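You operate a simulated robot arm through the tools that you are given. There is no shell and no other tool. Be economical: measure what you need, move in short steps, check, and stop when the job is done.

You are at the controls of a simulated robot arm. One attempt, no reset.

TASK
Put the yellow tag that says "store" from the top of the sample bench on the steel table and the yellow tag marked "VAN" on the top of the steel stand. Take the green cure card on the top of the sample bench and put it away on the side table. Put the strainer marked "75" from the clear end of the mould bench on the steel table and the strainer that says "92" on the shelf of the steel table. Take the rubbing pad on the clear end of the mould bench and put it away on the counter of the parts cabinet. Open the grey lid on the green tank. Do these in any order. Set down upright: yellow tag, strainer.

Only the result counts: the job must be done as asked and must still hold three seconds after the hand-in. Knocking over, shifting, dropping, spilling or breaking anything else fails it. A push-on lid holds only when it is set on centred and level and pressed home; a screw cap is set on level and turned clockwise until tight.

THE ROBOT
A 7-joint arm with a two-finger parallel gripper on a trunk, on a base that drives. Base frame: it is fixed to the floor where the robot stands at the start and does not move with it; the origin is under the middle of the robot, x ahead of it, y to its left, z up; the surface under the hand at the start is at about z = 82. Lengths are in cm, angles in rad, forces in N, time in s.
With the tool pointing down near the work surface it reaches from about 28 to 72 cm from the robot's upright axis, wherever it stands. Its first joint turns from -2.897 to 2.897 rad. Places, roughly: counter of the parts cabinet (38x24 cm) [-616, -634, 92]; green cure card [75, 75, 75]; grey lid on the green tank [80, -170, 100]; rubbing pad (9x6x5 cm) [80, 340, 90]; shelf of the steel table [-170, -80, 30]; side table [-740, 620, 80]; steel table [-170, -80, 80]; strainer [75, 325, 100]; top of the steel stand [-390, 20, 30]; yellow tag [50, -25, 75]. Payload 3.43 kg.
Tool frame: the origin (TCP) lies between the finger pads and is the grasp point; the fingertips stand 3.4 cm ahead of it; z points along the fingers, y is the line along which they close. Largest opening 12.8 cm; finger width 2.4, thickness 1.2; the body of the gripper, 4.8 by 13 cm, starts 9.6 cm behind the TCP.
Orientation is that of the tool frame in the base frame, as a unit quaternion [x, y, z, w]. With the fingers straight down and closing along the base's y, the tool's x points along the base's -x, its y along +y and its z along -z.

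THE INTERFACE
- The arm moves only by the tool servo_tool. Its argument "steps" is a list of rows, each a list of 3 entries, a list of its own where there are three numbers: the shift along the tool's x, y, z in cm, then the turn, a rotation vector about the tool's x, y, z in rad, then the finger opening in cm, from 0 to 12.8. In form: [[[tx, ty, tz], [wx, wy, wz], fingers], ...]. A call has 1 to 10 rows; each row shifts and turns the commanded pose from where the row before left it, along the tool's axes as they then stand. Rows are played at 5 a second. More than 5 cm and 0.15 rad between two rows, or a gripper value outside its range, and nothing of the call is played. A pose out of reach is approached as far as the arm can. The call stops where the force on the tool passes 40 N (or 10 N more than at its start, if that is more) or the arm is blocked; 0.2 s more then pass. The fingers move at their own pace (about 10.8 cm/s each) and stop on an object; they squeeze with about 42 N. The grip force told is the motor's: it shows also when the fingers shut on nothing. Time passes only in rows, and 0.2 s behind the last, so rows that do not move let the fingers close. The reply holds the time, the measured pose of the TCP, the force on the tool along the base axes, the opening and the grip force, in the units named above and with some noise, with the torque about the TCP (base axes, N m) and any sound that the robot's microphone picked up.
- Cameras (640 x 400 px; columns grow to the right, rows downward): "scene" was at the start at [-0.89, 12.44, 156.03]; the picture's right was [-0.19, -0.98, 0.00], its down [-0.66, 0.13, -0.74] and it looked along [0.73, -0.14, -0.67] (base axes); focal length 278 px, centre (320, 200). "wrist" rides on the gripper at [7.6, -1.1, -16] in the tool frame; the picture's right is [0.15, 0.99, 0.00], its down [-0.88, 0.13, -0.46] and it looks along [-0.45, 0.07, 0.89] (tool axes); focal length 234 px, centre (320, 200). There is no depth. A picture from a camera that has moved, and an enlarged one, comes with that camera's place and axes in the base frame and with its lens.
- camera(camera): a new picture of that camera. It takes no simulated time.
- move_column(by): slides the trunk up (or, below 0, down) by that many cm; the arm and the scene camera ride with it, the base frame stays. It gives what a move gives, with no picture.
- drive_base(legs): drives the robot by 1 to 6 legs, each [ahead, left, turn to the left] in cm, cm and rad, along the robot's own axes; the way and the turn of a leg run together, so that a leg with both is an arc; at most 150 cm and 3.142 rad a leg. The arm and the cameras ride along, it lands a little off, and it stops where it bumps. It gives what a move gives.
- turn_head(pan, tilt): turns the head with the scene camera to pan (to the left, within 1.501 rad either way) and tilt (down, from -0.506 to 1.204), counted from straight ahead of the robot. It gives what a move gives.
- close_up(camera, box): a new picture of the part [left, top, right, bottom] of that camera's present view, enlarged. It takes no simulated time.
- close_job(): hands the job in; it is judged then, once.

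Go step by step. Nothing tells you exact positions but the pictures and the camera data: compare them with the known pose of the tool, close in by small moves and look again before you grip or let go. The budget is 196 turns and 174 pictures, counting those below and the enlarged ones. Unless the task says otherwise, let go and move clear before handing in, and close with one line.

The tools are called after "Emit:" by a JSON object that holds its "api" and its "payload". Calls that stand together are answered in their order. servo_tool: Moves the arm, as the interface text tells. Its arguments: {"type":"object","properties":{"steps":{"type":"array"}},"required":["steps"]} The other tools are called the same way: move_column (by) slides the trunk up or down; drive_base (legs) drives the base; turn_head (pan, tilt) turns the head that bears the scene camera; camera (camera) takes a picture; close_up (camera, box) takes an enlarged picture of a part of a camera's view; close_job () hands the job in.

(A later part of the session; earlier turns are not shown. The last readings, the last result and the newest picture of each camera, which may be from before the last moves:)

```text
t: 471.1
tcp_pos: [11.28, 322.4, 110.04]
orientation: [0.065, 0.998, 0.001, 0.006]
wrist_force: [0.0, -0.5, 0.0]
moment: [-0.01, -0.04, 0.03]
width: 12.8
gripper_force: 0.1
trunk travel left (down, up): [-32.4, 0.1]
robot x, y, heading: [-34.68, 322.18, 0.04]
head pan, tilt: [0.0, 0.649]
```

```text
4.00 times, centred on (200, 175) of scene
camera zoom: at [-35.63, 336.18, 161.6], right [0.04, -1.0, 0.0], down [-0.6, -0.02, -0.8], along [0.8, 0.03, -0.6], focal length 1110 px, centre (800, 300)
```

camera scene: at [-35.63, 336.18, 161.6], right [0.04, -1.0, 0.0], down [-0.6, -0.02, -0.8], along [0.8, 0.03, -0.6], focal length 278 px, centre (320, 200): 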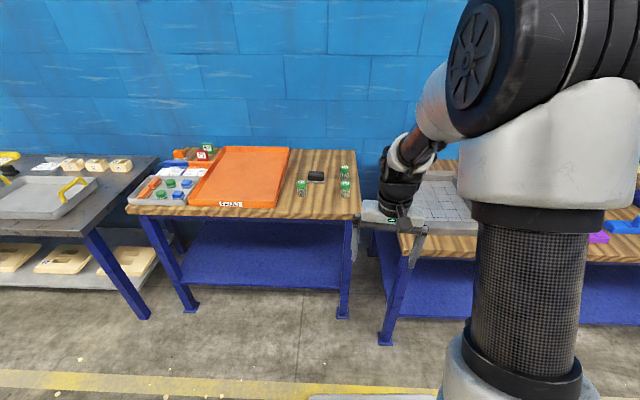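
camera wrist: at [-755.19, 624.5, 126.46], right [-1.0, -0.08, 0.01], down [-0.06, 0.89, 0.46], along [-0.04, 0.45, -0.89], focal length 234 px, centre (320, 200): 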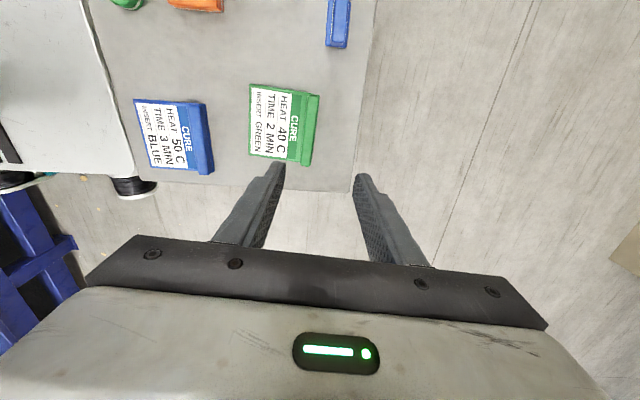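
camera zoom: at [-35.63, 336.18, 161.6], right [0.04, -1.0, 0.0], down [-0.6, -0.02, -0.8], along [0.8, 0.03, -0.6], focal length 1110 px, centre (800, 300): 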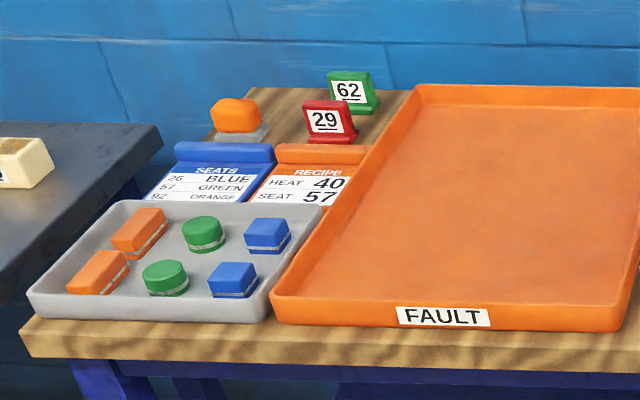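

Strainers: 92 ≈[69, 349], 75 ≈[84.5, 328], 62 ≈[69, 328] (to be left alone); black pad ≈[82, 343]. I move closer to the bench.

Emit:
{"api": "drive_base", "payload": {"legs": [[54, 3, -0.04]]}}

Emit:
{"api": "turn_head", "payload": {"pan": -0.05, "tilt": 0.9}}

Emit:
{"api": "camera", "payload": {"camera": "scene"}}

Emit:
{"api": "camera", "payload": {"camera": "wrist"}}

```text
t: 473.7
tcp_pos: [56.31, 324.93, 110.06]
orientation: [0.083, 0.997, -0.001, 0.007]
wrist_force: [0.2, 0.4, 0.8]
moment: [-0.01, 0.02, -0.01]
width: 12.8
gripper_force: 0.0
trunk travel left (down, up): [-32.4, 0.1]
robot x, y, heading: [10.13, 325.88, 0.004]
head pan, tilt: [0.0, 0.649]
stopped in leg 1: the robot was blocked; the commanded pose is now the measured one
```

```text
t: 474.5
tcp_pos: [56.37, 324.89, 110.03]
orientation: [0.083, 0.997, 0.0, 0.006]
wrist_force: [1.6, 0.1, -0.3]
moment: [0.03, -0.01, -0.02]
width: 12.8
gripper_force: 0.1
trunk travel left (down, up): [-32.4, 0.1]
robot x, y, heading: [10.52, 326.1, 0.004]
head pan, tilt: [-0.051, 0.901]
```

```text
73 pictures are left
camera scene: at [8.82, 339.92, 159.55], right [-0.04, -1.0, 0.0], down [-0.78, 0.04, -0.62], along [0.62, -0.03, -0.78], focal length 278 px, centre (320, 200)
```

scene: 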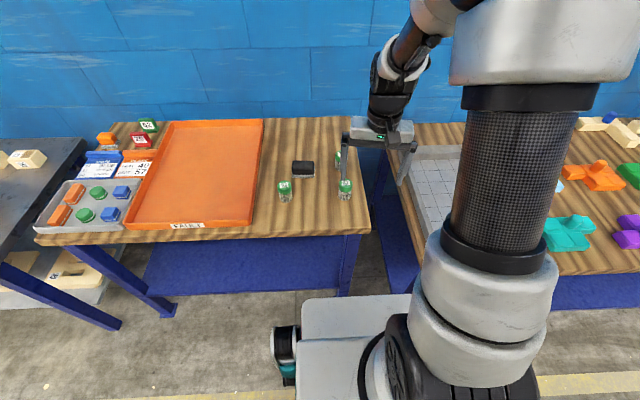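

```text
72 pictures are left
camera wrist: at [48.6, 325.17, 125.89], right [0.02, 1.0, 0.0], down [0.88, -0.02, 0.47], along [0.47, -0.01, -0.88], focal length 234 px, centre (320, 200)
```

wrist: 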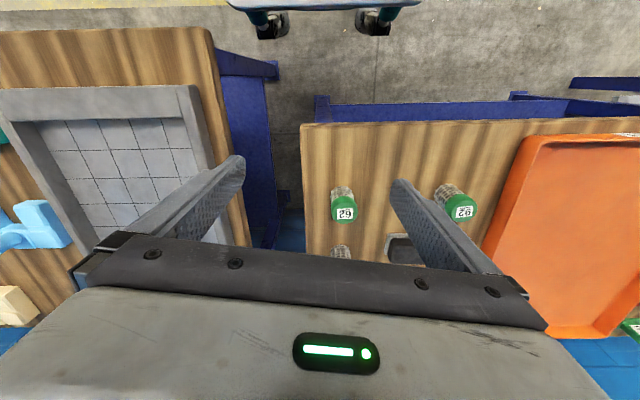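

The base bumped the neighbouring bench's leg; I back off, shift left and come in again.

Emit:
{"api": "drive_base", "payload": {"legs": [[-5, 0, 0], [0, 16, 0], [14, 0, 0]]}}

Emit:
{"api": "camera", "payload": {"camera": "wrist"}}

Emit:
{"api": "camera", "payload": {"camera": "scene"}}

```text
t: 478.2
tcp_pos: [65.21, 341.14, 109.94]
orientation: [0.082, 0.997, 0.0, 0.006]
wrist_force: [0.1, -0.7, -0.7]
moment: [0.02, -0.02, 0.02]
width: 12.81
gripper_force: 0.1
trunk travel left (down, up): [-32.4, 0.1]
robot x, y, heading: [18.91, 342.38, 0.013]
head pan, tilt: [-0.051, 0.901]
```

```text
71 pictures are left
camera wrist: at [57.42, 341.43, 125.88], right [0.02, 1.0, 0.0], down [0.88, -0.01, 0.47], along [0.47, -0.01, -0.89], focal length 234 px, centre (320, 200)
```

wrist: 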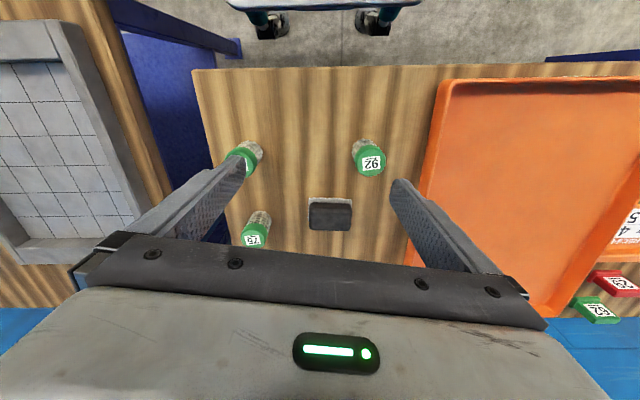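

```text
70 pictures are left
camera scene: at [17.61, 356.07, 159.54], right [-0.04, -1.0, 0.0], down [-0.78, 0.03, -0.62], along [0.62, -0.03, -0.78], focal length 278 px, centre (320, 200)
```

scene: 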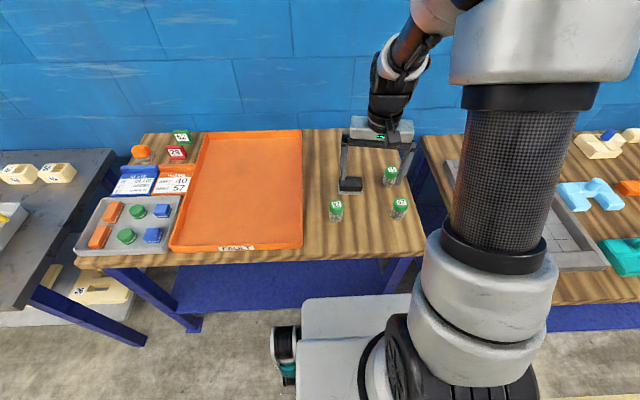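

75's cap is at about [80, 330, 95]. I move over it and check.

Emit:
{"api": "servo_tool", "payload": {"steps": [[[-4.1, -2.05, 0], [0, 0, 0], 9], [[-4.1, -2.05, 0], [0, 0, 0], 9], [[-4.1, -2.05, 0], [0, 0, 0], 9], [[-4.1, -2.05, 0], [0, 0, 0], 9], [[0, 0, 3], [0, 0, 0], 9], [[0, 0, 0], [0, 0, 0], 9]]}}

Emit:
{"api": "camera", "payload": {"camera": "wrist"}}

Emit:
{"api": "close_up", "payload": {"camera": "scene", "box": [310, 110, 450, 230]}}

```text
t: 479.6
tcp_pos: [80.02, 330.37, 107.12]
orientation: [0.082, 0.997, 0.001, 0.005]
wrist_force: [-0.6, -0.3, -0.5]
moment: [-0.03, -0.03, -0.02]
width: 8.98
gripper_force: 0.0
trunk travel left (down, up): [-32.4, 0.1]
robot x, y, heading: [19.33, 342.72, 0.008]
head pan, tilt: [-0.051, 0.901]
```

```text
69 pictures are left
camera wrist: at [72.21, 330.68, 123.04], right [0.02, 1.0, 0.0], down [0.88, -0.01, 0.47], along [0.47, -0.01, -0.88], focal length 234 px, centre (320, 200)
```

wrist: 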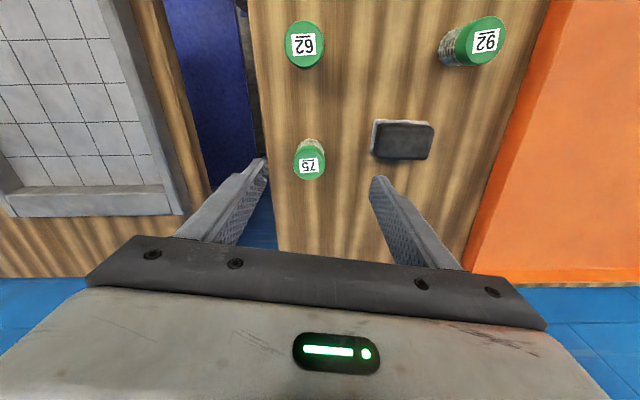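

```text
3.33 times, centred on (380, 170) of scene
camera zoom: at [17.55, 356.07, 159.55], right [-0.04, -1.0, 0.0], down [-0.78, 0.03, -0.62], along [0.62, -0.03, -0.78], focal length 925 px, centre (120, 300)
```

zoom: 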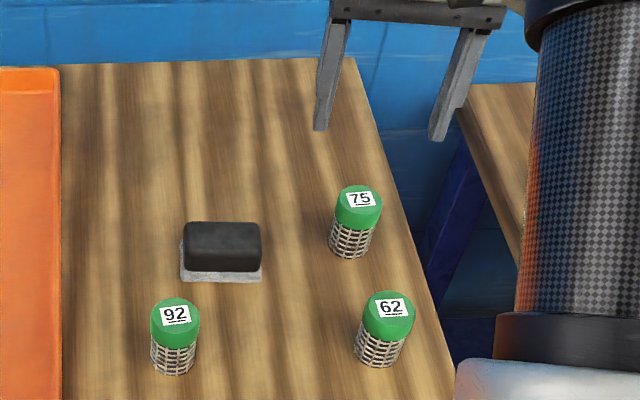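

Emit:
{"api": "servo_tool", "payload": {"steps": [[[-2.9, -0.95, 2], [0, 0, 0], 9], [[0, 0, 5], [0, 0, 0], 9], [[0, 0, 4], [0, 0, 0], 9], [[0, 0, 0], [0, 0, 0], 9]]}}

Emit:
{"api": "camera", "payload": {"camera": "wrist"}}

Emit:
{"api": "close_up", "payload": {"camera": "scene", "box": [310, 110, 450, 230]}}

```text
t: 480.6
tcp_pos: [82.95, 328.89, 96.22]
orientation: [0.082, 0.997, 0.001, 0.006]
wrist_force: [0.5, 0.0, 0.9]
moment: [0.01, 0.0, -0.01]
width: 9.01
gripper_force: 0.1
trunk travel left (down, up): [-32.4, 0.1]
robot x, y, heading: [19.42, 342.37, 0.013]
head pan, tilt: [-0.051, 0.901]
```

```text
67 pictures are left
camera wrist: at [75.26, 329.24, 112.13], right [0.02, 1.0, 0.0], down [0.88, -0.01, 0.47], along [0.47, -0.01, -0.88], focal length 234 px, centre (320, 200)
```

wrist: 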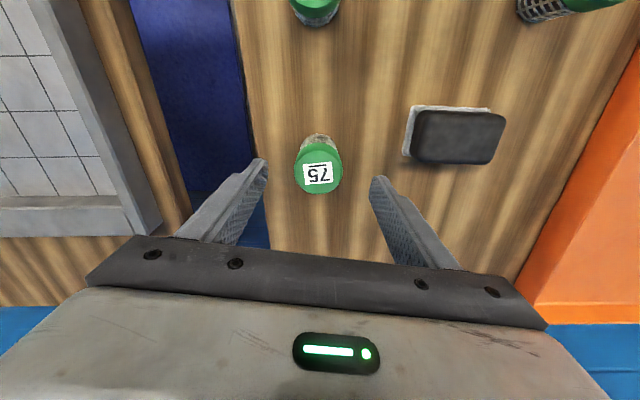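

```text
3.33 times, centred on (380, 170) of scene
camera zoom: at [17.56, 356.06, 159.55], right [-0.04, -1.0, 0.0], down [-0.78, 0.03, -0.62], along [0.62, -0.03, -0.78], focal length 925 px, centre (120, 300)
```

zoom: 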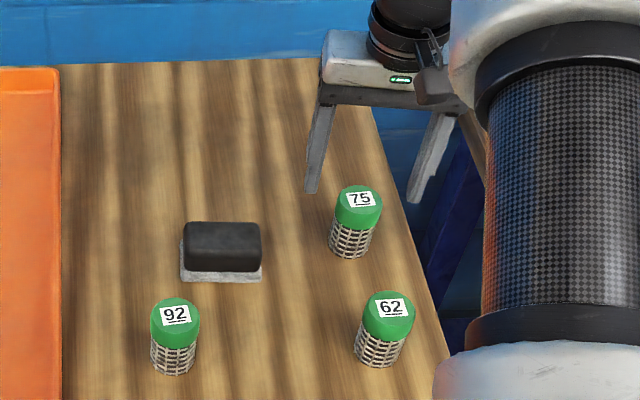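

Aligned. Descend and grip.

Emit:
{"api": "servo_tool", "payload": {"steps": [[[0, 0, 3], [0, 0, 0], 9], [[0, 0, 2], [0, 0, 0], 9], [[0, 0, 1.5], [0, 0, 0], 9], [[0, 0, 0], [0, 0, 0], 0], [[0, 0, 0], [0, 0, 0], 0], [[0, 0, 0], [0, 0, 0], 0], [[0, 0, 0], [0, 0, 0], 0]]}}

Emit:
{"api": "camera", "payload": {"camera": "wrist"}}

```text
t: 482.2
tcp_pos: [83.01, 329.12, 89.72]
orientation: [0.081, 0.997, 0.0, 0.006]
wrist_force: [0.7, 0.3, 0.1]
moment: [-0.01, -0.03, 0.02]
width: 4.45
gripper_force: 41.7
trunk travel left (down, up): [-32.4, 0.1]
robot x, y, heading: [18.9, 342.41, 0.006]
head pan, tilt: [-0.051, 0.901]
```

```text
65 pictures are left
camera wrist: at [75.24, 329.38, 105.6], right [0.02, 1.0, 0.0], down [0.88, -0.01, 0.47], along [0.47, -0.01, -0.88], focal length 234 px, centre (320, 200)
```

wrist: 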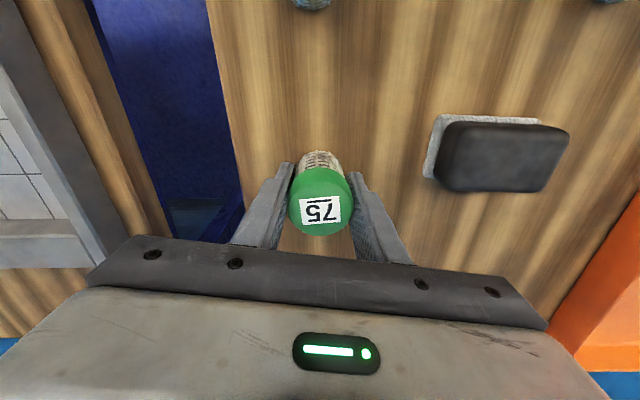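

Gripped 75 (4.45 cm). Lift, retract and drive to the steel table.

Emit:
{"api": "servo_tool", "payload": {"steps": [[[0, 0, -1], [0, 0, 0], 0], [[0, 0, -4], [0, 0, 0], 0], [[0, 0, -5], [0, 0, 0], 0], [[0, 0, -5], [0, 0, 0], 0], [[0, 0, -5], [0, 0, 0], 0], [[4.5, 0, 0], [0, 0, 0], 0], [[4.5, 0, 0], [0, 0, 0], 0], [[4.5, 0, 0], [0, 0, 0], 0], [[4.5, 0, 0], [0, 0, 0], 0], [[0, 0, 0], [0, 0, 0], 0]]}}

Emit:
{"api": "drive_base", "payload": {"legs": [[-60, 0, 0], [0, 0, -1.58], [150, 0, 0], [150, 0, 0], [130, 0, 0], [0, 0, -1.571]]}}

Emit:
{"api": "camera", "payload": {"camera": "wrist"}}

```text
t: 484.4
tcp_pos: [64.71, 331.9, 109.47]
orientation: [0.082, 0.997, 0.001, 0.006]
wrist_force: [0.7, 0.3, -1.1]
moment: [0.0, 0.04, -0.05]
width: 4.45
gripper_force: 42.5
trunk travel left (down, up): [-32.4, 0.1]
robot x, y, heading: [19.11, 342.35, 0.007]
head pan, tilt: [-0.051, 0.901]
```

```text
t: 515.9
tcp_pos: [-94.9, -75.46, 109.53]
orientation: [0.995, -0.102, -0.006, 0.0]
wrist_force: [-0.4, 0.0, -0.7]
moment: [-0.01, 0.01, 0.0]
width: 4.48
gripper_force: 41.9
trunk travel left (down, up): [-32.4, 0.1]
robot x, y, heading: [-50.37, -88.18, 3.108]
head pan, tilt: [-0.051, 0.901]
```

```text
64 pictures are left
camera wrist: at [-87.14, -75.76, 125.36], right [-0.06, -1.0, 0.0], down [-0.88, 0.05, 0.47], along [-0.47, 0.03, -0.88], focal length 234 px, centre (320, 200)
```

wrist: 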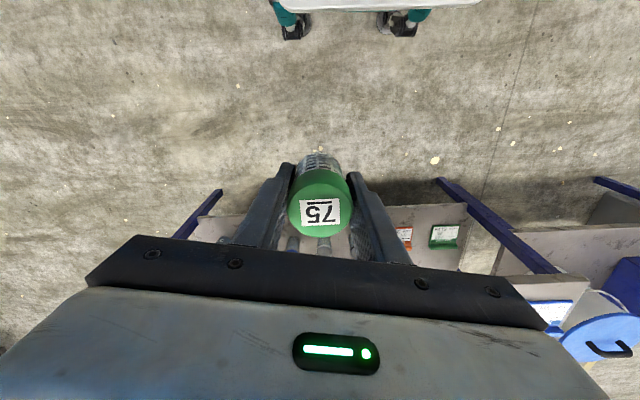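

Emit:
{"api": "drive_base", "payload": {"legs": [[50, 18, 0.03]]}}

Emit:
{"api": "camera", "payload": {"camera": "wrist"}}

Emit:
{"api": "camera", "payload": {"camera": "scene"}}

```text
t: 519.0
tcp_pos: [-145.56, -93.2, 109.5]
orientation: [0.996, -0.092, -0.005, 0.001]
wrist_force: [-0.2, -0.7, -1.4]
moment: [-0.01, -0.01, 0.0]
width: 4.43
gripper_force: 42.2
trunk travel left (down, up): [-32.4, 0.1]
robot x, y, heading: [-100.57, -104.61, 3.132]
head pan, tilt: [-0.051, 0.901]
```

```text
63 pictures are left
camera wrist: at [-137.62, -93.32, 125.35], right [-0.04, -1.0, 0.0], down [-0.88, 0.03, 0.47], along [-0.47, 0.02, -0.88], focal length 234 px, centre (320, 200)
```

wrist: 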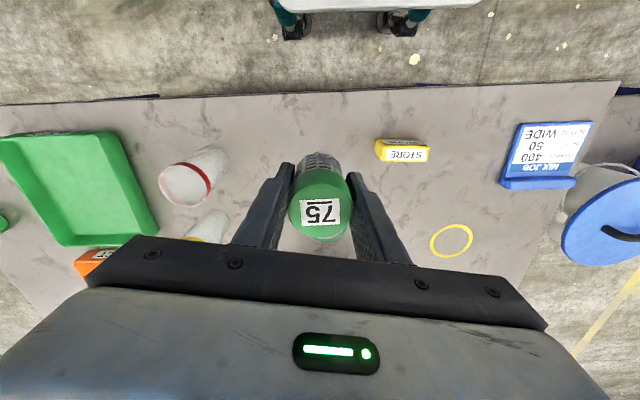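

```text
62 pictures are left
camera scene: at [-99.05, -118.23, 159.54], right [0.06, 1.0, 0.0], down [0.78, -0.05, -0.62], along [-0.62, 0.04, -0.78], focal length 278 px, centre (320, 200)
```

scene: 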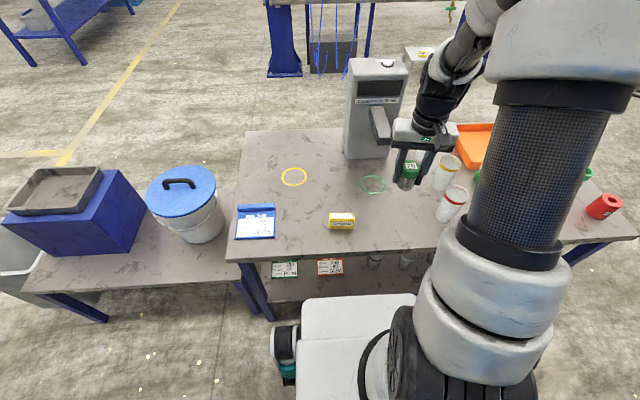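

Clear spot. Lower to contact.

Emit:
{"api": "servo_tool", "payload": {"steps": [[[-3, 0, 2], [0, 0, 0], 0], [[0, 0, 5], [0, 0, 0], 0], [[0, 0, 5], [0, 0, 0], 0], [[0, 0, 5], [0, 0, 0], 0], [[0, 0, 4], [0, 0, 0], 0], [[0, 0, 0.6], [0, 0, 0], 0], [[0, 0, 0.4], [0, 0, 0], 0], [[0, 0, 0.4], [0, 0, 0], 0], [[0, 0, 0.4], [0, 0, 0], 0], [[0, 0, 0], [0, 0, 0], 0]]}}

```text
t: 521.2
tcp_pos: [-148.78, -92.5, 86.64]
orientation: [0.996, -0.091, -0.007, 0.0]
wrist_force: [1.3, 0.6, -1.0]
moment: [0.01, -0.03, 0.02]
width: 4.44
gripper_force: 42.2
trunk travel left (down, up): [-32.4, 0.1]
robot x, y, heading: [-100.09, -104.81, 3.131]
head pan, tilt: [-0.051, 0.901]
```

Emit:
{"api": "servo_tool", "payload": {"steps": [[[0, 0, 0.3], [0, 0, 0], 0], [[0, 0, 0.3], [0, 0, 0], 0], [[0, 0, 0.3], [0, 0, 0], 0], [[0, 0, 0.3], [0, 0, 0], 0], [[0, 0, 0.3], [0, 0, 0], 0], [[0, 0, 0.3], [0, 0, 0], 0], [[0, 0, 0.3], [0, 0, 0], 0], [[0, 0, 0.3], [0, 0, 0], 0], [[0, 0, 0.3], [0, 0, 0], 0], [[0, 0, 0], [0, 0, 0], 0]]}}

Emit:
{"api": "camera", "payload": {"camera": "wrist"}}

```text
t: 523.1
tcp_pos: [-148.82, -92.51, 84.67]
orientation: [0.996, -0.091, -0.007, -0.001]
wrist_force: [8.1, -1.3, 24.2]
moment: [-0.1, -0.18, 0.03]
width: 4.42
gripper_force: 41.8
trunk travel left (down, up): [-32.4, 0.1]
robot x, y, heading: [-100.16, -104.57, 3.129]
head pan, tilt: [-0.051, 0.901]
stopped in row 9: the force on the tool passed its limit at 41 N (the readings are from after the stop); the commanded pose is now the measured one
```

```text
61 pictures are left
camera wrist: at [-140.82, -92.68, 100.46], right [-0.04, -1.0, 0.0], down [-0.88, 0.03, 0.47], along [-0.47, 0.02, -0.88], focal length 234 px, centre (320, 200)
```

wrist: 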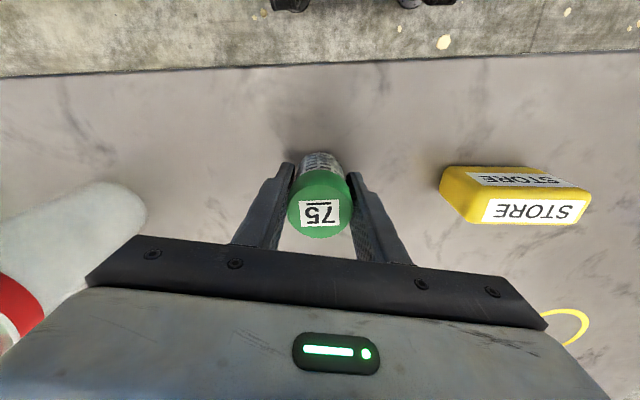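

Emit:
{"api": "servo_tool", "payload": {"steps": [[[0, 0, -0.15], [0, 0, 0], 0], [[0, 0, 0], [0, 0, 0], 5.5], [[0, 0, 0], [0, 0, 0], 8], [[0, 0, 0], [0, 0, 0], 8], [[0, 0, -3], [0, 0, 0], 8], [[0, 0, -5], [0, 0, 0], 8], [[0, 0, -5], [0, 0, 0], 8], [[0, 0, -5], [0, 0, 0], 8], [[0, 0, -5], [0, 0, 0], 8], [[0, 0, -3], [0, 0, 0], 8]]}}

Emit:
{"api": "camera", "payload": {"camera": "wrist"}}

```text
t: 525.3
tcp_pos: [-148.39, -92.58, 110.26]
orientation: [0.996, -0.092, -0.007, 0.0]
wrist_force: [0.7, 0.0, 1.2]
moment: [-0.02, -0.02, 0.0]
width: 8.02
gripper_force: 0.1
trunk travel left (down, up): [-32.4, 0.1]
robot x, y, heading: [-100.37, -104.28, 3.126]
head pan, tilt: [-0.051, 0.901]
```

```text
60 pictures are left
camera wrist: at [-140.43, -92.73, 126.25], right [-0.04, -1.0, 0.0], down [-0.88, 0.03, 0.47], along [-0.47, 0.02, -0.88], focal length 234 px, centre (320, 200)
```

wrist: 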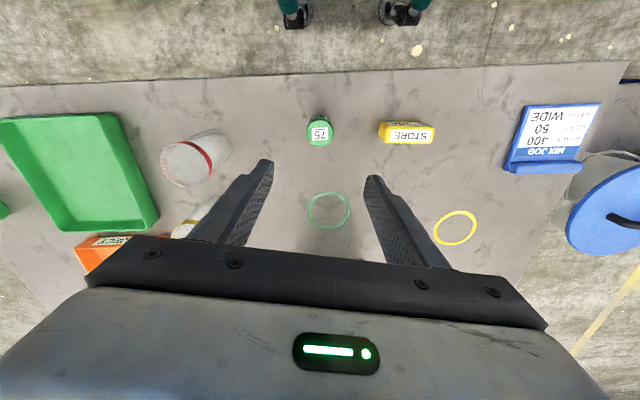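

75 stands on the steel table. Back to the mould bench for 92.

Emit:
{"api": "drive_base", "payload": {"legs": [[-57, 0, 0], [0, 0, -1.56], [150, 0, 0], [150, 0, 0], [146, 0, 0], [0, 0, -1.571]]}}

Emit:
{"api": "drive_base", "payload": {"legs": [[45, 0, 0]]}}

Emit:
{"api": "camera", "payload": {"camera": "scene"}}

```text
t: 557.3
tcp_pos: [-0.46, 332.44, 110.24]
orientation: [0.076, 0.997, -0.001, 0.008]
wrist_force: [-1.7, -0.1, 0.4]
moment: [0.02, 0.0, 0.0]
width: 8.0
gripper_force: 0.0
trunk travel left (down, up): [-32.4, 0.1]
robot x, y, heading: [-48.92, 342.73, 0.021]
head pan, tilt: [-0.051, 0.901]
```

```text
t: 560.1
tcp_pos: [45.52, 333.93, 110.31]
orientation: [0.071, 0.997, -0.001, 0.008]
wrist_force: [0.3, 0.3, 0.4]
moment: [0.01, 0.0, 0.01]
width: 8.03
gripper_force: 0.1
trunk travel left (down, up): [-32.4, 0.1]
robot x, y, heading: [-3.35, 344.09, 0.027]
head pan, tilt: [-0.051, 0.901]
```

```text
59 pictures are left
camera scene: at [-5.11, 357.66, 159.55], right [-0.02, -1.0, 0.0], down [-0.78, 0.02, -0.62], along [0.62, -0.01, -0.78], focal length 278 px, centre (320, 200)
```

scene: 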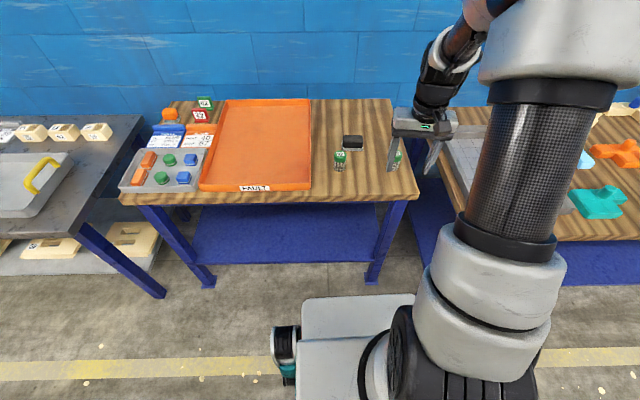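

92 is at about [69.8, 348.4]. Since it must go on the low shelf under the table top, I'll grip it with the tool pitched 45° forward. First yaw and pitch the tool.

Emit:
{"api": "drive_base", "payload": {"legs": [[15, 0, -0.027]]}}

Emit:
{"api": "servo_tool", "payload": {"steps": [[[0, 3, 0], [0, 0, -0.14], 8], [[0, 4, 0], [0, 0, 0], 8], [[0, 4, 0], [0, 0, 0], 8], [[0, 3.3, 0], [0, -0.13, 0], 8], [[0, 0, 0], [0, -0.13, 0], 8], [[0, 0, 0], [0, -0.13, 0], 8], [[0, 0, 0], [0, -0.13, 0], 8], [[0, 0, 0], [0, -0.13, 0], 8], [[0, 0, 0], [0, -0.13, 0], 8], [[0, 0, 0], [0, 0, 0], 8]]}}

Emit:
{"api": "camera", "payload": {"camera": "wrist"}}

Emit:
{"api": "camera", "payload": {"camera": "scene"}}

```text
t: 561.4
tcp_pos: [60.0, 332.64, 110.27]
orientation: [0.086, 0.996, 0.0, 0.008]
wrist_force: [0.2, 0.2, -0.4]
moment: [0.01, 0.01, 0.03]
width: 8.02
gripper_force: 0.0
trunk travel left (down, up): [-32.4, 0.1]
robot x, y, heading: [11.56, 344.64, 0.002]
head pan, tilt: [-0.051, 0.901]
```

```text
t: 563.6
tcp_pos: [60.88, 346.98, 110.27]
orientation: [0.015, 0.922, -0.008, 0.387]
wrist_force: [0.4, -0.5, 0.4]
moment: [-0.02, 0.0, -0.02]
width: 7.99
gripper_force: 0.2
trunk travel left (down, up): [-32.4, 0.1]
robot x, y, heading: [11.39, 344.36, 0.001]
head pan, tilt: [-0.051, 0.901]
```

```text
58 pictures are left
camera wrist: at [44.19, 346.62, 116.06], right [-0.07, 0.99, -0.11], down [0.29, 0.12, 0.95], along [0.95, 0.04, -0.3], focal length 234 px, centre (320, 200)
```

wrist: 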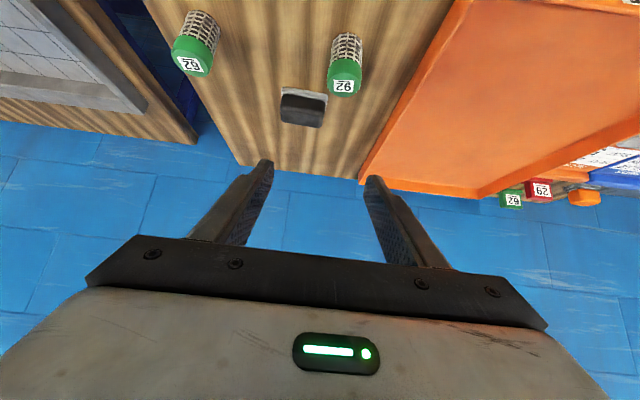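

```text
57 pictures are left
camera scene: at [10.09, 357.93, 159.55], right [-0.05, -1.0, 0.0], down [-0.78, 0.04, -0.62], along [0.62, -0.03, -0.78], focal length 278 px, centre (320, 200)
```

scene: 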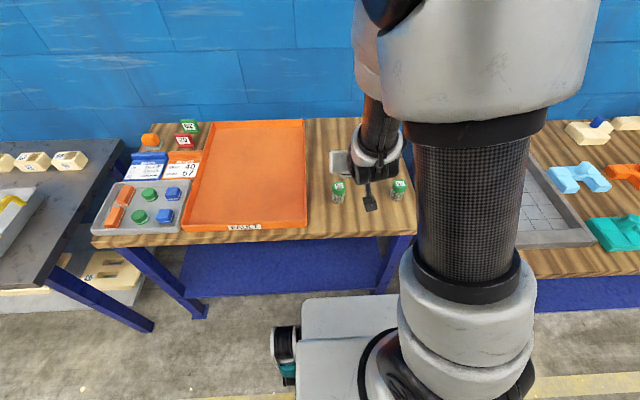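

Emit:
{"api": "servo_tool", "payload": {"steps": [[[2.97, 0.67, 2.73], [0, 0, 0], 8], [[2.97, 0.67, 2.73], [0, 0, 0], 8], [[2.97, 0.67, 2.73], [0, 0, 0], 8], [[0, 0, 0], [0, 0, 0], 8]]}}

Emit:
{"api": "camera", "payload": {"camera": "wrist"}}

Emit:
{"api": "close_up", "payload": {"camera": "scene", "box": [290, 130, 430, 250]}}

```text
t: 564.6
tcp_pos: [60.61, 348.85, 98.19]
orientation: [0.015, 0.921, -0.007, 0.388]
wrist_force: [0.4, -0.1, -0.1]
moment: [-0.01, 0.02, 0.0]
width: 7.99
gripper_force: 0.0
trunk travel left (down, up): [-32.4, 0.1]
robot x, y, heading: [11.53, 343.88, 0.003]
head pan, tilt: [-0.051, 0.901]
```

```text
56 pictures are left
camera wrist: at [43.91, 348.56, 104.02], right [-0.07, 0.99, -0.11], down [0.3, 0.12, 0.95], along [0.95, 0.04, -0.3], focal length 234 px, centre (320, 200)
```

wrist: 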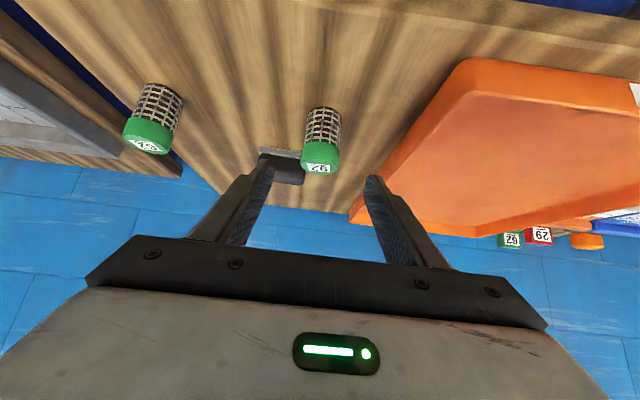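

```text
3.33 times, centred on (360, 190) of scene
camera zoom: at [10.1, 357.93, 159.55], right [-0.05, -1.0, 0.0], down [-0.78, 0.04, -0.62], along [0.62, -0.03, -0.78], focal length 925 px, centre (187, 233)
```

zoom: 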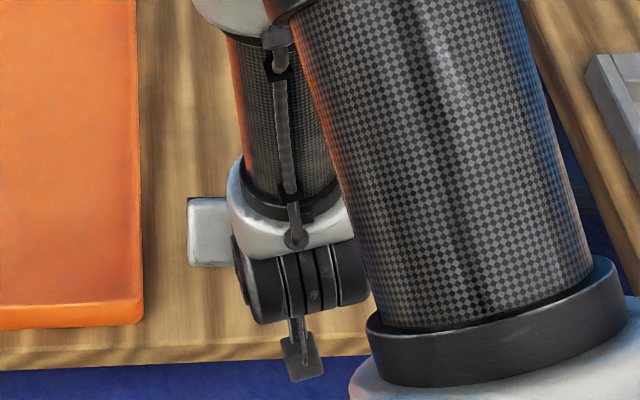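

Emit:
{"api": "servo_tool", "payload": {"steps": [[[0, 0.15, 4], [0, 0, 0], 7.5], [[0, 0, 4], [0, 0, 0], 7.5], [[0, 0, 2.5], [0, 0, 0], 7.5], [[0, 0, 0], [0, 0, 0], 7.5]]}}

Emit:
{"api": "camera", "payload": {"camera": "wrist"}}

```text
t: 565.6
tcp_pos: [68.13, 348.95, 90.86]
orientation: [0.014, 0.922, -0.007, 0.387]
wrist_force: [-0.2, 0.5, 0.3]
moment: [-0.01, -0.01, 0.01]
width: 7.47
gripper_force: 0.1
trunk travel left (down, up): [-32.4, 0.1]
robot x, y, heading: [11.57, 344.32, -0.005]
head pan, tilt: [-0.051, 0.901]
```

```text
54 pictures are left
camera wrist: at [51.37, 348.54, 96.66], right [-0.07, 0.99, -0.11], down [0.3, 0.12, 0.95], along [0.95, 0.04, -0.3], focal length 234 px, centre (320, 200)
```

wrist: 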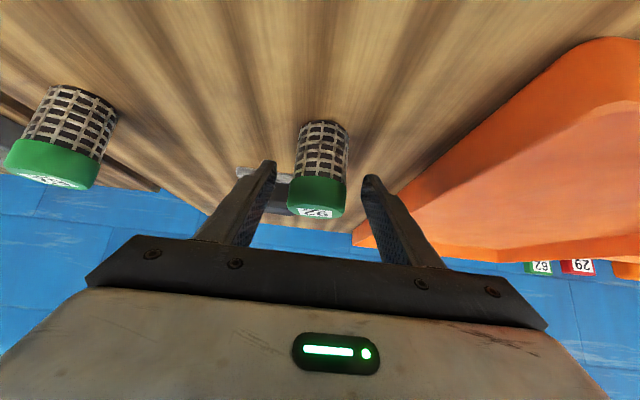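

Emit:
{"api": "servo_tool", "payload": {"steps": [[[0, 0, 1.4], [0, 0, 0], 7.5], [[-0.2, 0, 1.0], [0, 0, 0], 7.5], [[0, 0, 0], [0, 0, 0], 0], [[0, 0, 0], [0, 0, 0], 0], [[0, 0, 0], [0, 0, 0], 0], [[0, 0, 0], [0, 0, 0], 0]]}}

Emit:
{"api": "camera", "payload": {"camera": "wrist"}}

```text
t: 567.0
tcp_pos: [70.05, 348.78, 89.43]
orientation: [0.014, 0.922, -0.007, 0.388]
wrist_force: [0.6, 0.1, -0.5]
moment: [0.03, -0.02, -0.01]
width: 4.4
gripper_force: 41.9
trunk travel left (down, up): [-32.4, 0.1]
robot x, y, heading: [11.37, 344.22, -0.002]
head pan, tilt: [-0.051, 0.901]
```

```text
53 pictures are left
camera wrist: at [53.29, 348.45, 95.16], right [-0.07, 0.99, -0.11], down [0.3, 0.12, 0.95], along [0.95, 0.04, -0.3], focal length 234 px, centre (320, 200)
```

wrist: 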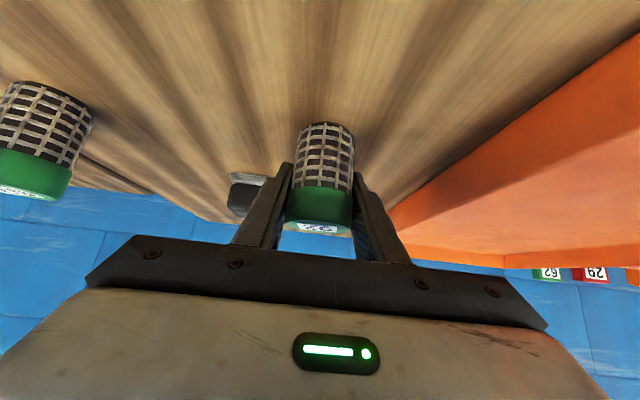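

Gripped 92. Lift, back away and drive to the steel table's shelf.

Emit:
{"api": "servo_tool", "payload": {"steps": [[[-0.7, 0, -0.7], [0, 0, 0], 0], [[-2.1, 0, -2.1], [0, 0, 0], 0], [[-3.2, 0, -3.15], [0, 0, 0], 0], [[-3.2, 0, -3.15], [0, 0, 0], 0], [[-3.2, 0, -3.15], [0, 0, 0], 0], [[0, 0, 0], [0, 0, 0], 0]]}}

Emit:
{"api": "drive_base", "payload": {"legs": [[-57, 0, 0], [0, 0, -1.571], [150, 0, 0], [150, 0, 0], [84, 0, 0], [0, 0, -1.571]]}}

Emit:
{"api": "turn_head", "payload": {"pan": 0.0, "tilt": 0.75}}

Emit:
{"api": "camera", "payload": {"camera": "scene"}}

Emit:
{"api": "camera", "payload": {"camera": "wrist"}}

```text
t: 568.4
tcp_pos: [69.75, 348.95, 106.86]
orientation: [0.013, 0.922, -0.006, 0.388]
wrist_force: [-0.3, -0.7, -1.7]
moment: [-0.05, -0.01, 0.01]
width: 4.41
gripper_force: 42.2
trunk travel left (down, up): [-32.4, 0.1]
robot x, y, heading: [11.55, 344.35, 0.002]
head pan, tilt: [-0.051, 0.901]
```

```text
t: 597.9
tcp_pos: [-112.98, -48.83, 106.79]
orientation: [0.921, -0.024, -0.388, -0.01]
wrist_force: [0.8, -0.5, -0.8]
moment: [0.03, 0.03, 0.0]
width: 4.43
gripper_force: 42.3
trunk travel left (down, up): [-32.4, 0.1]
robot x, y, heading: [-54.86, -45.6, 3.116]
head pan, tilt: [-0.051, 0.901]
```

```text
t: 598.6
tcp_pos: [-112.98, -48.82, 106.77]
orientation: [0.921, -0.025, -0.387, -0.011]
wrist_force: [0.3, -0.4, -1.3]
moment: [0.0, 0.01, -0.01]
width: 4.42
gripper_force: 42.2
trunk travel left (down, up): [-32.4, 0.1]
robot x, y, heading: [-54.9, -45.58, 3.121]
head pan, tilt: [0.0, 0.75]
```

```text
52 pictures are left
camera scene: at [-54.46, -59.45, 160.73], right [0.02, 1.0, 0.0], down [0.68, -0.01, -0.73], along [-0.73, 0.02, -0.68], focal length 278 px, centre (320, 200)
```

scene: 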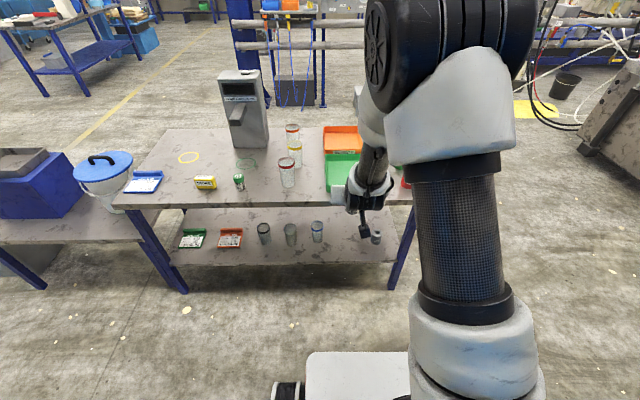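

```text
51 pictures are left
camera wrist: at [-96.19, -48.43, 112.58], right [0.05, -0.99, -0.11], down [-0.3, -0.12, 0.95], along [-0.95, -0.01, -0.3], focal length 234 px, centre (320, 200)
```

wrist: 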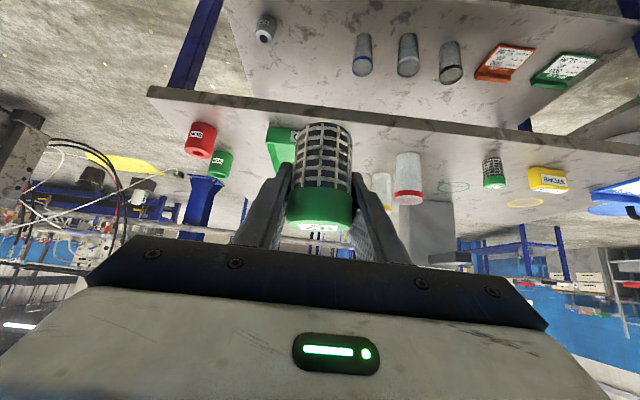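

The shelf (z≈30) has a free spot near [-151, -41]. I line up in y, then lower trunk and arm in front of the table before driving in.

Emit:
{"api": "drive_base", "payload": {"legs": [[0, -7, 0.02]]}}

Emit:
{"api": "move_column", "payload": {"by": -32.3}}

Emit:
{"api": "servo_tool", "payload": {"steps": [[[3.5, 0, 3.4], [0, 0, 0], 0], [[3.5, 0, 3.4], [0, 0, 0], 0], [[3.5, 0, 3.4], [0, 0, 0], 0], [[3.5, 0, 3.4], [0, 0, 0], 0], [[3.5, 0, 3.4], [0, 0, 0], 0], [[3.5, 0, 3.4], [0, 0, 0], 0], [[0, 0, 0], [0, 0, 0], 0]]}}

Emit:
{"api": "camera", "payload": {"camera": "scene"}}

Emit:
{"api": "camera", "payload": {"camera": "wrist"}}

```text
t: 599.9
tcp_pos: [-112.81, -43.13, 106.77]
orientation: [0.922, -0.016, -0.387, -0.008]
wrist_force: [0.0, 0.2, -0.5]
moment: [0.03, 0.01, -0.02]
width: 4.39
gripper_force: 41.6
trunk travel left (down, up): [-32.4, 0.1]
robot x, y, heading: [-54.68, -38.17, 3.142]
head pan, tilt: [0.0, 0.75]
```

```text
t: 603.1
tcp_pos: [-112.82, -43.18, 74.61]
orientation: [0.922, -0.015, -0.388, -0.007]
wrist_force: [0.1, 0.1, -1.3]
moment: [-0.02, 0.0, -0.03]
width: 4.4
gripper_force: 42.1
trunk travel left (down, up): [-0.1, 32.4]
robot x, y, heading: [-54.73, -38.84, 3.141]
head pan, tilt: [0.0, 0.75]
```

```text
t: 604.7
tcp_pos: [-112.79, -43.27, 44.97]
orientation: [0.922, -0.015, -0.387, -0.007]
wrist_force: [0.4, -0.4, -0.8]
moment: [0.01, 0.01, -0.01]
width: 4.41
gripper_force: 41.8
trunk travel left (down, up): [-0.1, 32.4]
robot x, y, heading: [-54.62, -38.77, 3.139]
head pan, tilt: [0.0, 0.75]
```

```text
50 pictures are left
camera scene: at [-54.09, -52.62, 128.44], right [0.0, 1.0, 0.0], down [0.68, 0.0, -0.73], along [-0.73, 0.0, -0.68], focal length 278 px, centre (320, 200)
```

scene: 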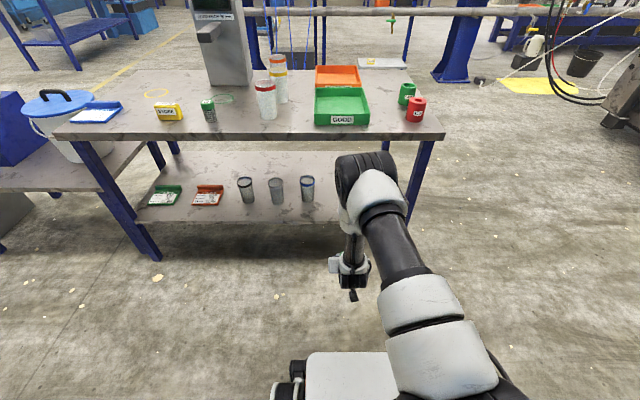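

```text
49 pictures are left
camera wrist: at [-95.99, -42.47, 50.73], right [0.07, -0.99, -0.11], down [-0.29, -0.12, 0.95], along [-0.95, -0.03, -0.3], focal length 234 px, centre (320, 200)
```

wrist: 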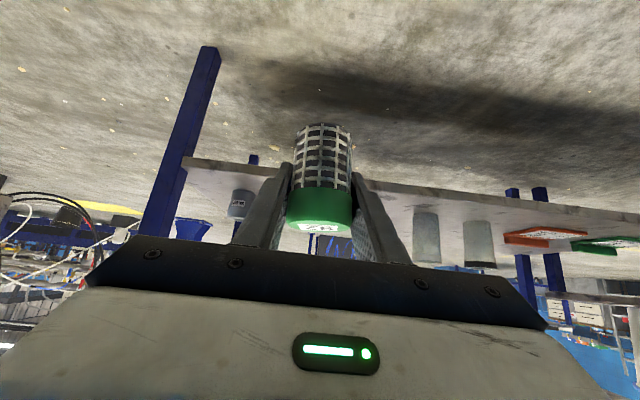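

The elbow would overhang the table at this short reach; I extend the arm forward so that the elbow stays behind the table edge, and check.

Emit:
{"api": "servo_tool", "payload": {"steps": [[[-2.8, 0, 2.85], [0, 0, 0], 0], [[-2.8, 0, 2.85], [0, 0, 0], 0], [[-2.8, 0, 2.85], [0, 0, 0], 0], [[-2.8, 0, 2.85], [0, 0, 0], 0], [[2.0, 0, 1.95], [0, 0, 0], 0], [[1.3, 0, 1.25], [0, 0, 0], 0], [[0, 0, 0], [0, 0, 0], 0]]}}

Emit:
{"api": "camera", "payload": {"camera": "scene"}}

```text
t: 606.3
tcp_pos: [-128.6, -42.52, 40.68]
orientation: [0.922, -0.015, -0.387, -0.007]
wrist_force: [-0.2, -0.2, -0.1]
moment: [-0.01, -0.01, -0.01]
width: 4.39
gripper_force: 41.9
trunk travel left (down, up): [-0.1, 32.4]
robot x, y, heading: [-54.74, -38.87, 3.142]
head pan, tilt: [0.0, 0.75]
```

```text
48 pictures are left
camera scene: at [-54.09, -52.62, 128.44], right [0.0, 1.0, 0.0], down [0.68, 0.0, -0.73], along [-0.73, 0.0, -0.68], focal length 278 px, centre (320, 200)
```

scene: 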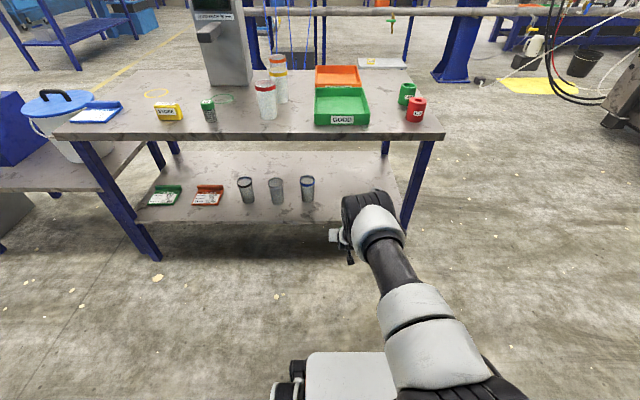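

Elbow now trails ~25 cm behind the TCP. I drive in most of the way and check.

Emit:
{"api": "drive_base", "payload": {"legs": [[14, 0, 0]]}}

Emit:
{"api": "camera", "payload": {"camera": "scene"}}

Emit:
{"api": "camera", "payload": {"camera": "wrist"}}

```text
t: 607.6
tcp_pos: [-142.62, -42.6, 40.62]
orientation: [0.922, -0.015, -0.387, -0.007]
wrist_force: [0.0, -0.5, -1.6]
moment: [-0.01, -0.03, 0.01]
width: 4.42
gripper_force: 41.6
trunk travel left (down, up): [-0.1, 32.4]
robot x, y, heading: [-69.04, -38.65, 3.142]
head pan, tilt: [0.0, 0.75]
```

```text
47 pictures are left
camera scene: at [-68.19, -52.61, 128.44], right [0.0, 1.0, 0.0], down [0.68, 0.0, -0.73], along [-0.73, 0.0, -0.68], focal length 278 px, centre (320, 200)
```

scene: 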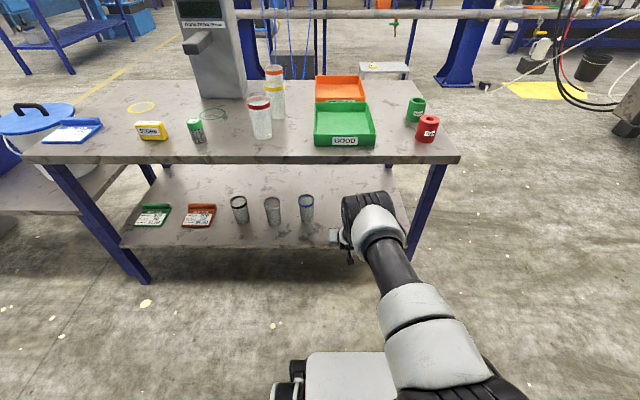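

```text
46 pictures are left
camera wrist: at [-125.82, -41.86, 46.41], right [0.07, -0.99, -0.11], down [-0.3, -0.12, 0.95], along [-0.95, -0.04, -0.3], focal length 234 px, centre (320, 200)
```

wrist: 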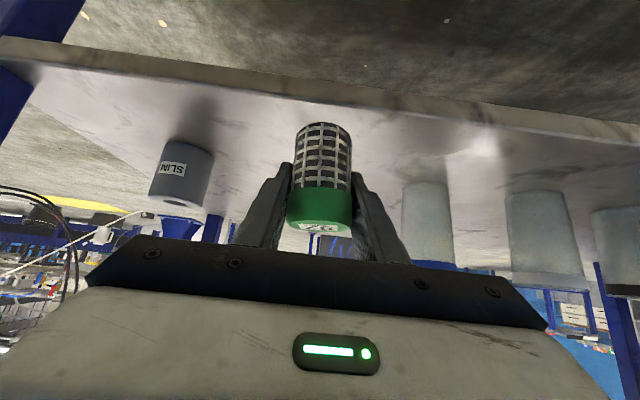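

Emit:
{"api": "drive_base", "payload": {"legs": [[7.5, 0, 0]]}}

Emit:
{"api": "servo_tool", "payload": {"steps": [[[1.4, 0, 1.4], [0, 0, 0], 0], [[0.7, 0, 0.7], [0, 0, 0], 0], [[0.35, 0, 0.35], [0, 0, 0], 0], [[0.2, 0, 0.2], [0, 0, 0], 0], [[0.2, 0, 0.2], [0, 0, 0], 0], [[0.2, 0, 0.2], [0, 0, 0], 0], [[0.2, 0, 0.2], [0, 0, 0], 0], [[0.2, 0, 0.2], [0, 0, 0], 0], [[0.2, 0, 0.2], [0, 0, 0], 0], [[0, 0, 0], [0, 0, 0], 0]]}}

Emit:
{"api": "camera", "payload": {"camera": "wrist"}}

Emit:
{"api": "camera", "payload": {"camera": "scene"}}

```text
t: 608.7
tcp_pos: [-150.24, -42.6, 40.67]
orientation: [0.922, -0.014, -0.387, -0.006]
wrist_force: [0.4, 0.2, -1.3]
moment: [-0.02, 0.03, -0.03]
width: 4.4
gripper_force: 42.3
trunk travel left (down, up): [-0.1, 32.4]
robot x, y, heading: [-76.23, -38.76, -3.139]
head pan, tilt: [0.0, 0.75]
```

```text
t: 610.4
tcp_pos: [-150.97, -42.43, 36.84]
orientation: [0.918, -0.015, -0.396, -0.008]
wrist_force: [-1.0, 0.2, 11.0]
moment: [-0.12, -0.16, -0.02]
width: 4.41
gripper_force: 41.8
trunk travel left (down, up): [-0.1, 32.4]
robot x, y, heading: [-76.35, -38.84, 3.139]
head pan, tilt: [0.0, 0.75]
stopped in row 8: the force on the tool passed its limit at 41 N (the readings are from after the stop); the commanded pose is now the measured one
```

```text
45 pictures are left
camera wrist: at [-134.06, -41.79, 42.26], right [0.07, -0.99, -0.11], down [-0.28, -0.12, 0.95], along [-0.96, -0.03, -0.28], focal length 234 px, centre (320, 200)
```

wrist: 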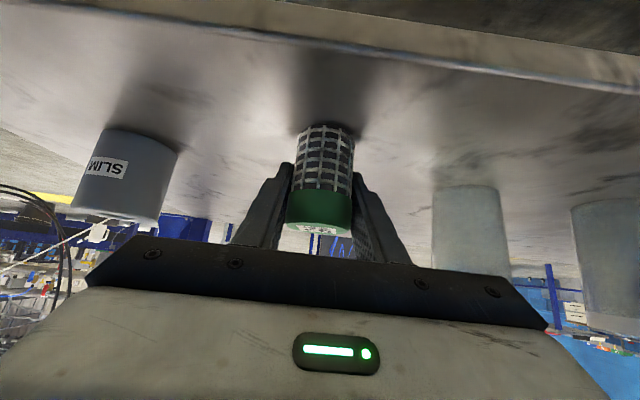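

```text
44 pictures are left
camera scene: at [-75.68, -52.6, 128.39], right [0.0, 1.0, 0.0], down [0.68, 0.0, -0.73], along [-0.73, 0.0, -0.68], focal length 278 px, centre (320, 200)
```

scene: 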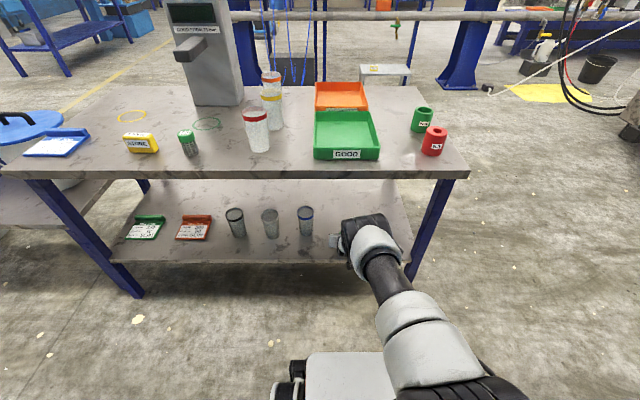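

Contact with the shelf. I relieve slightly, release and retreat along the tool axis.

Emit:
{"api": "servo_tool", "payload": {"steps": [[[-0.1, 0, -0.1], [0, 0.018, 0], 0], [[0, 0, 0], [0, 0, 0], 0], [[0, 0, 0], [0, 0, 0], 5], [[0, 0, 0], [0, 0, 0], 7], [[0, 0, 0], [0, 0, 0], 7.5], [[0, 0, -2], [0, 0, 0], 7.5], [[0, 0, -4], [0, 0, 0], 7.5], [[2.1, 0, -2.1], [0, 0, 0], 7.5], [[0, 0, 0], [0, 0, 0], 7.5]]}}

Emit:
{"api": "camera", "payload": {"camera": "wrist"}}

```text
t: 612.4
tcp_pos: [-143.31, -42.76, 40.94]
orientation: [0.923, -0.016, -0.384, -0.008]
wrist_force: [-0.3, 0.5, 0.3]
moment: [0.01, -0.02, 0.01]
width: 7.48
gripper_force: 0.0
trunk travel left (down, up): [-0.1, 32.4]
robot x, y, heading: [-76.28, -38.6, -3.14]
head pan, tilt: [0.0, 0.75]
```

```text
43 pictures are left
camera wrist: at [-126.54, -42.09, 46.87], right [0.07, -0.99, -0.11], down [-0.3, -0.12, 0.95], along [-0.95, -0.03, -0.31], focal length 234 px, centre (320, 200)
```

wrist: 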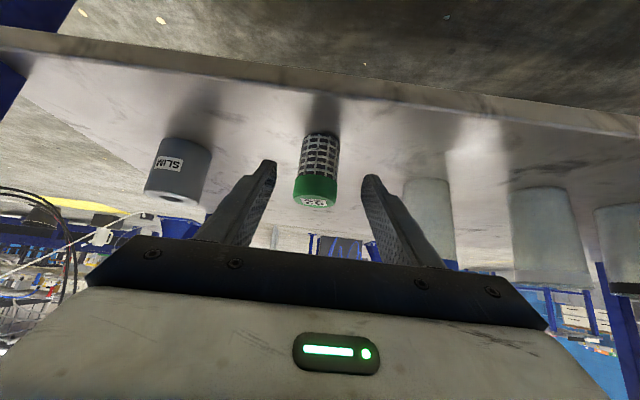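

92 stands on the shelf. I back out straight, then raise the trunk and restore the tool.

Emit:
{"api": "drive_base", "payload": {"legs": [[-32, 0, 0]]}}

Emit:
{"api": "move_column", "payload": {"by": 32.3}}

Emit:
{"api": "servo_tool", "payload": {"steps": [[[-1.5, 0, -4.0], [0, 0.13, 0], 8], [[-2, 0, -4.0], [0, 0.13, 0], 8], [[-2, 0, -4.0], [0, 0.13, 0], 8], [[0, 0, -4.5], [0, 0.13, 0], 8], [[0, 0, -4.5], [0, 0.13, 0], 8], [[0, 0, -4.5], [0, 0.13, 0], 8], [[0, 0, -4.5], [0, 0, 0], 8], [[0, 0, -4.5], [0, 0, 0], 8], [[0, 0, 0], [0, 0, 0], 8]]}}

Emit:
{"api": "camera", "payload": {"camera": "scene"}}

```text
t: 614.5
tcp_pos: [-111.18, -42.49, 40.94]
orientation: [0.923, -0.018, -0.384, -0.009]
wrist_force: [-0.1, 0.0, 0.4]
moment: [0.01, 0.01, -0.01]
width: 7.47
gripper_force: 0.0
trunk travel left (down, up): [-0.1, 32.4]
robot x, y, heading: [-43.98, -38.92, 3.139]
head pan, tilt: [0.0, 0.75]
```

```text
t: 617.7
tcp_pos: [-111.12, -42.42, 73.33]
orientation: [0.923, -0.019, -0.385, -0.009]
wrist_force: [-0.7, -0.7, 0.6]
moment: [-0.01, 0.03, 0.03]
width: 7.51
gripper_force: 0.0
trunk travel left (down, up): [-32.4, 0.1]
robot x, y, heading: [-43.92, -38.48, 3.134]
head pan, tilt: [0.0, 0.75]
```

```text
t: 619.7
tcp_pos: [-104.47, -42.66, 107.86]
orientation: [1.0, -0.02, -0.005, -0.001]
wrist_force: [0.5, -0.2, -0.2]
moment: [-0.03, 0.02, -0.02]
width: 8.01
gripper_force: 0.0
trunk travel left (down, up): [-32.4, 0.1]
robot x, y, heading: [-44.02, -39.07, 3.131]
head pan, tilt: [0.0, 0.75]
```

```text
42 pictures are left
camera scene: at [-43.59, -52.7, 160.74], right [0.01, 1.0, 0.0], down [0.68, 0.0, -0.73], along [-0.73, 0.0, -0.68], focal length 278 px, centre (320, 200)
```

scene: 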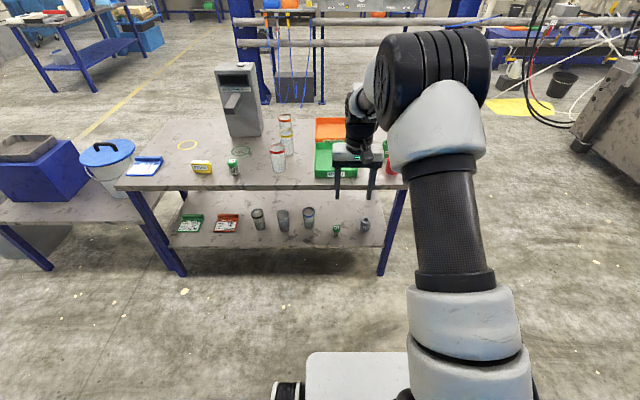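

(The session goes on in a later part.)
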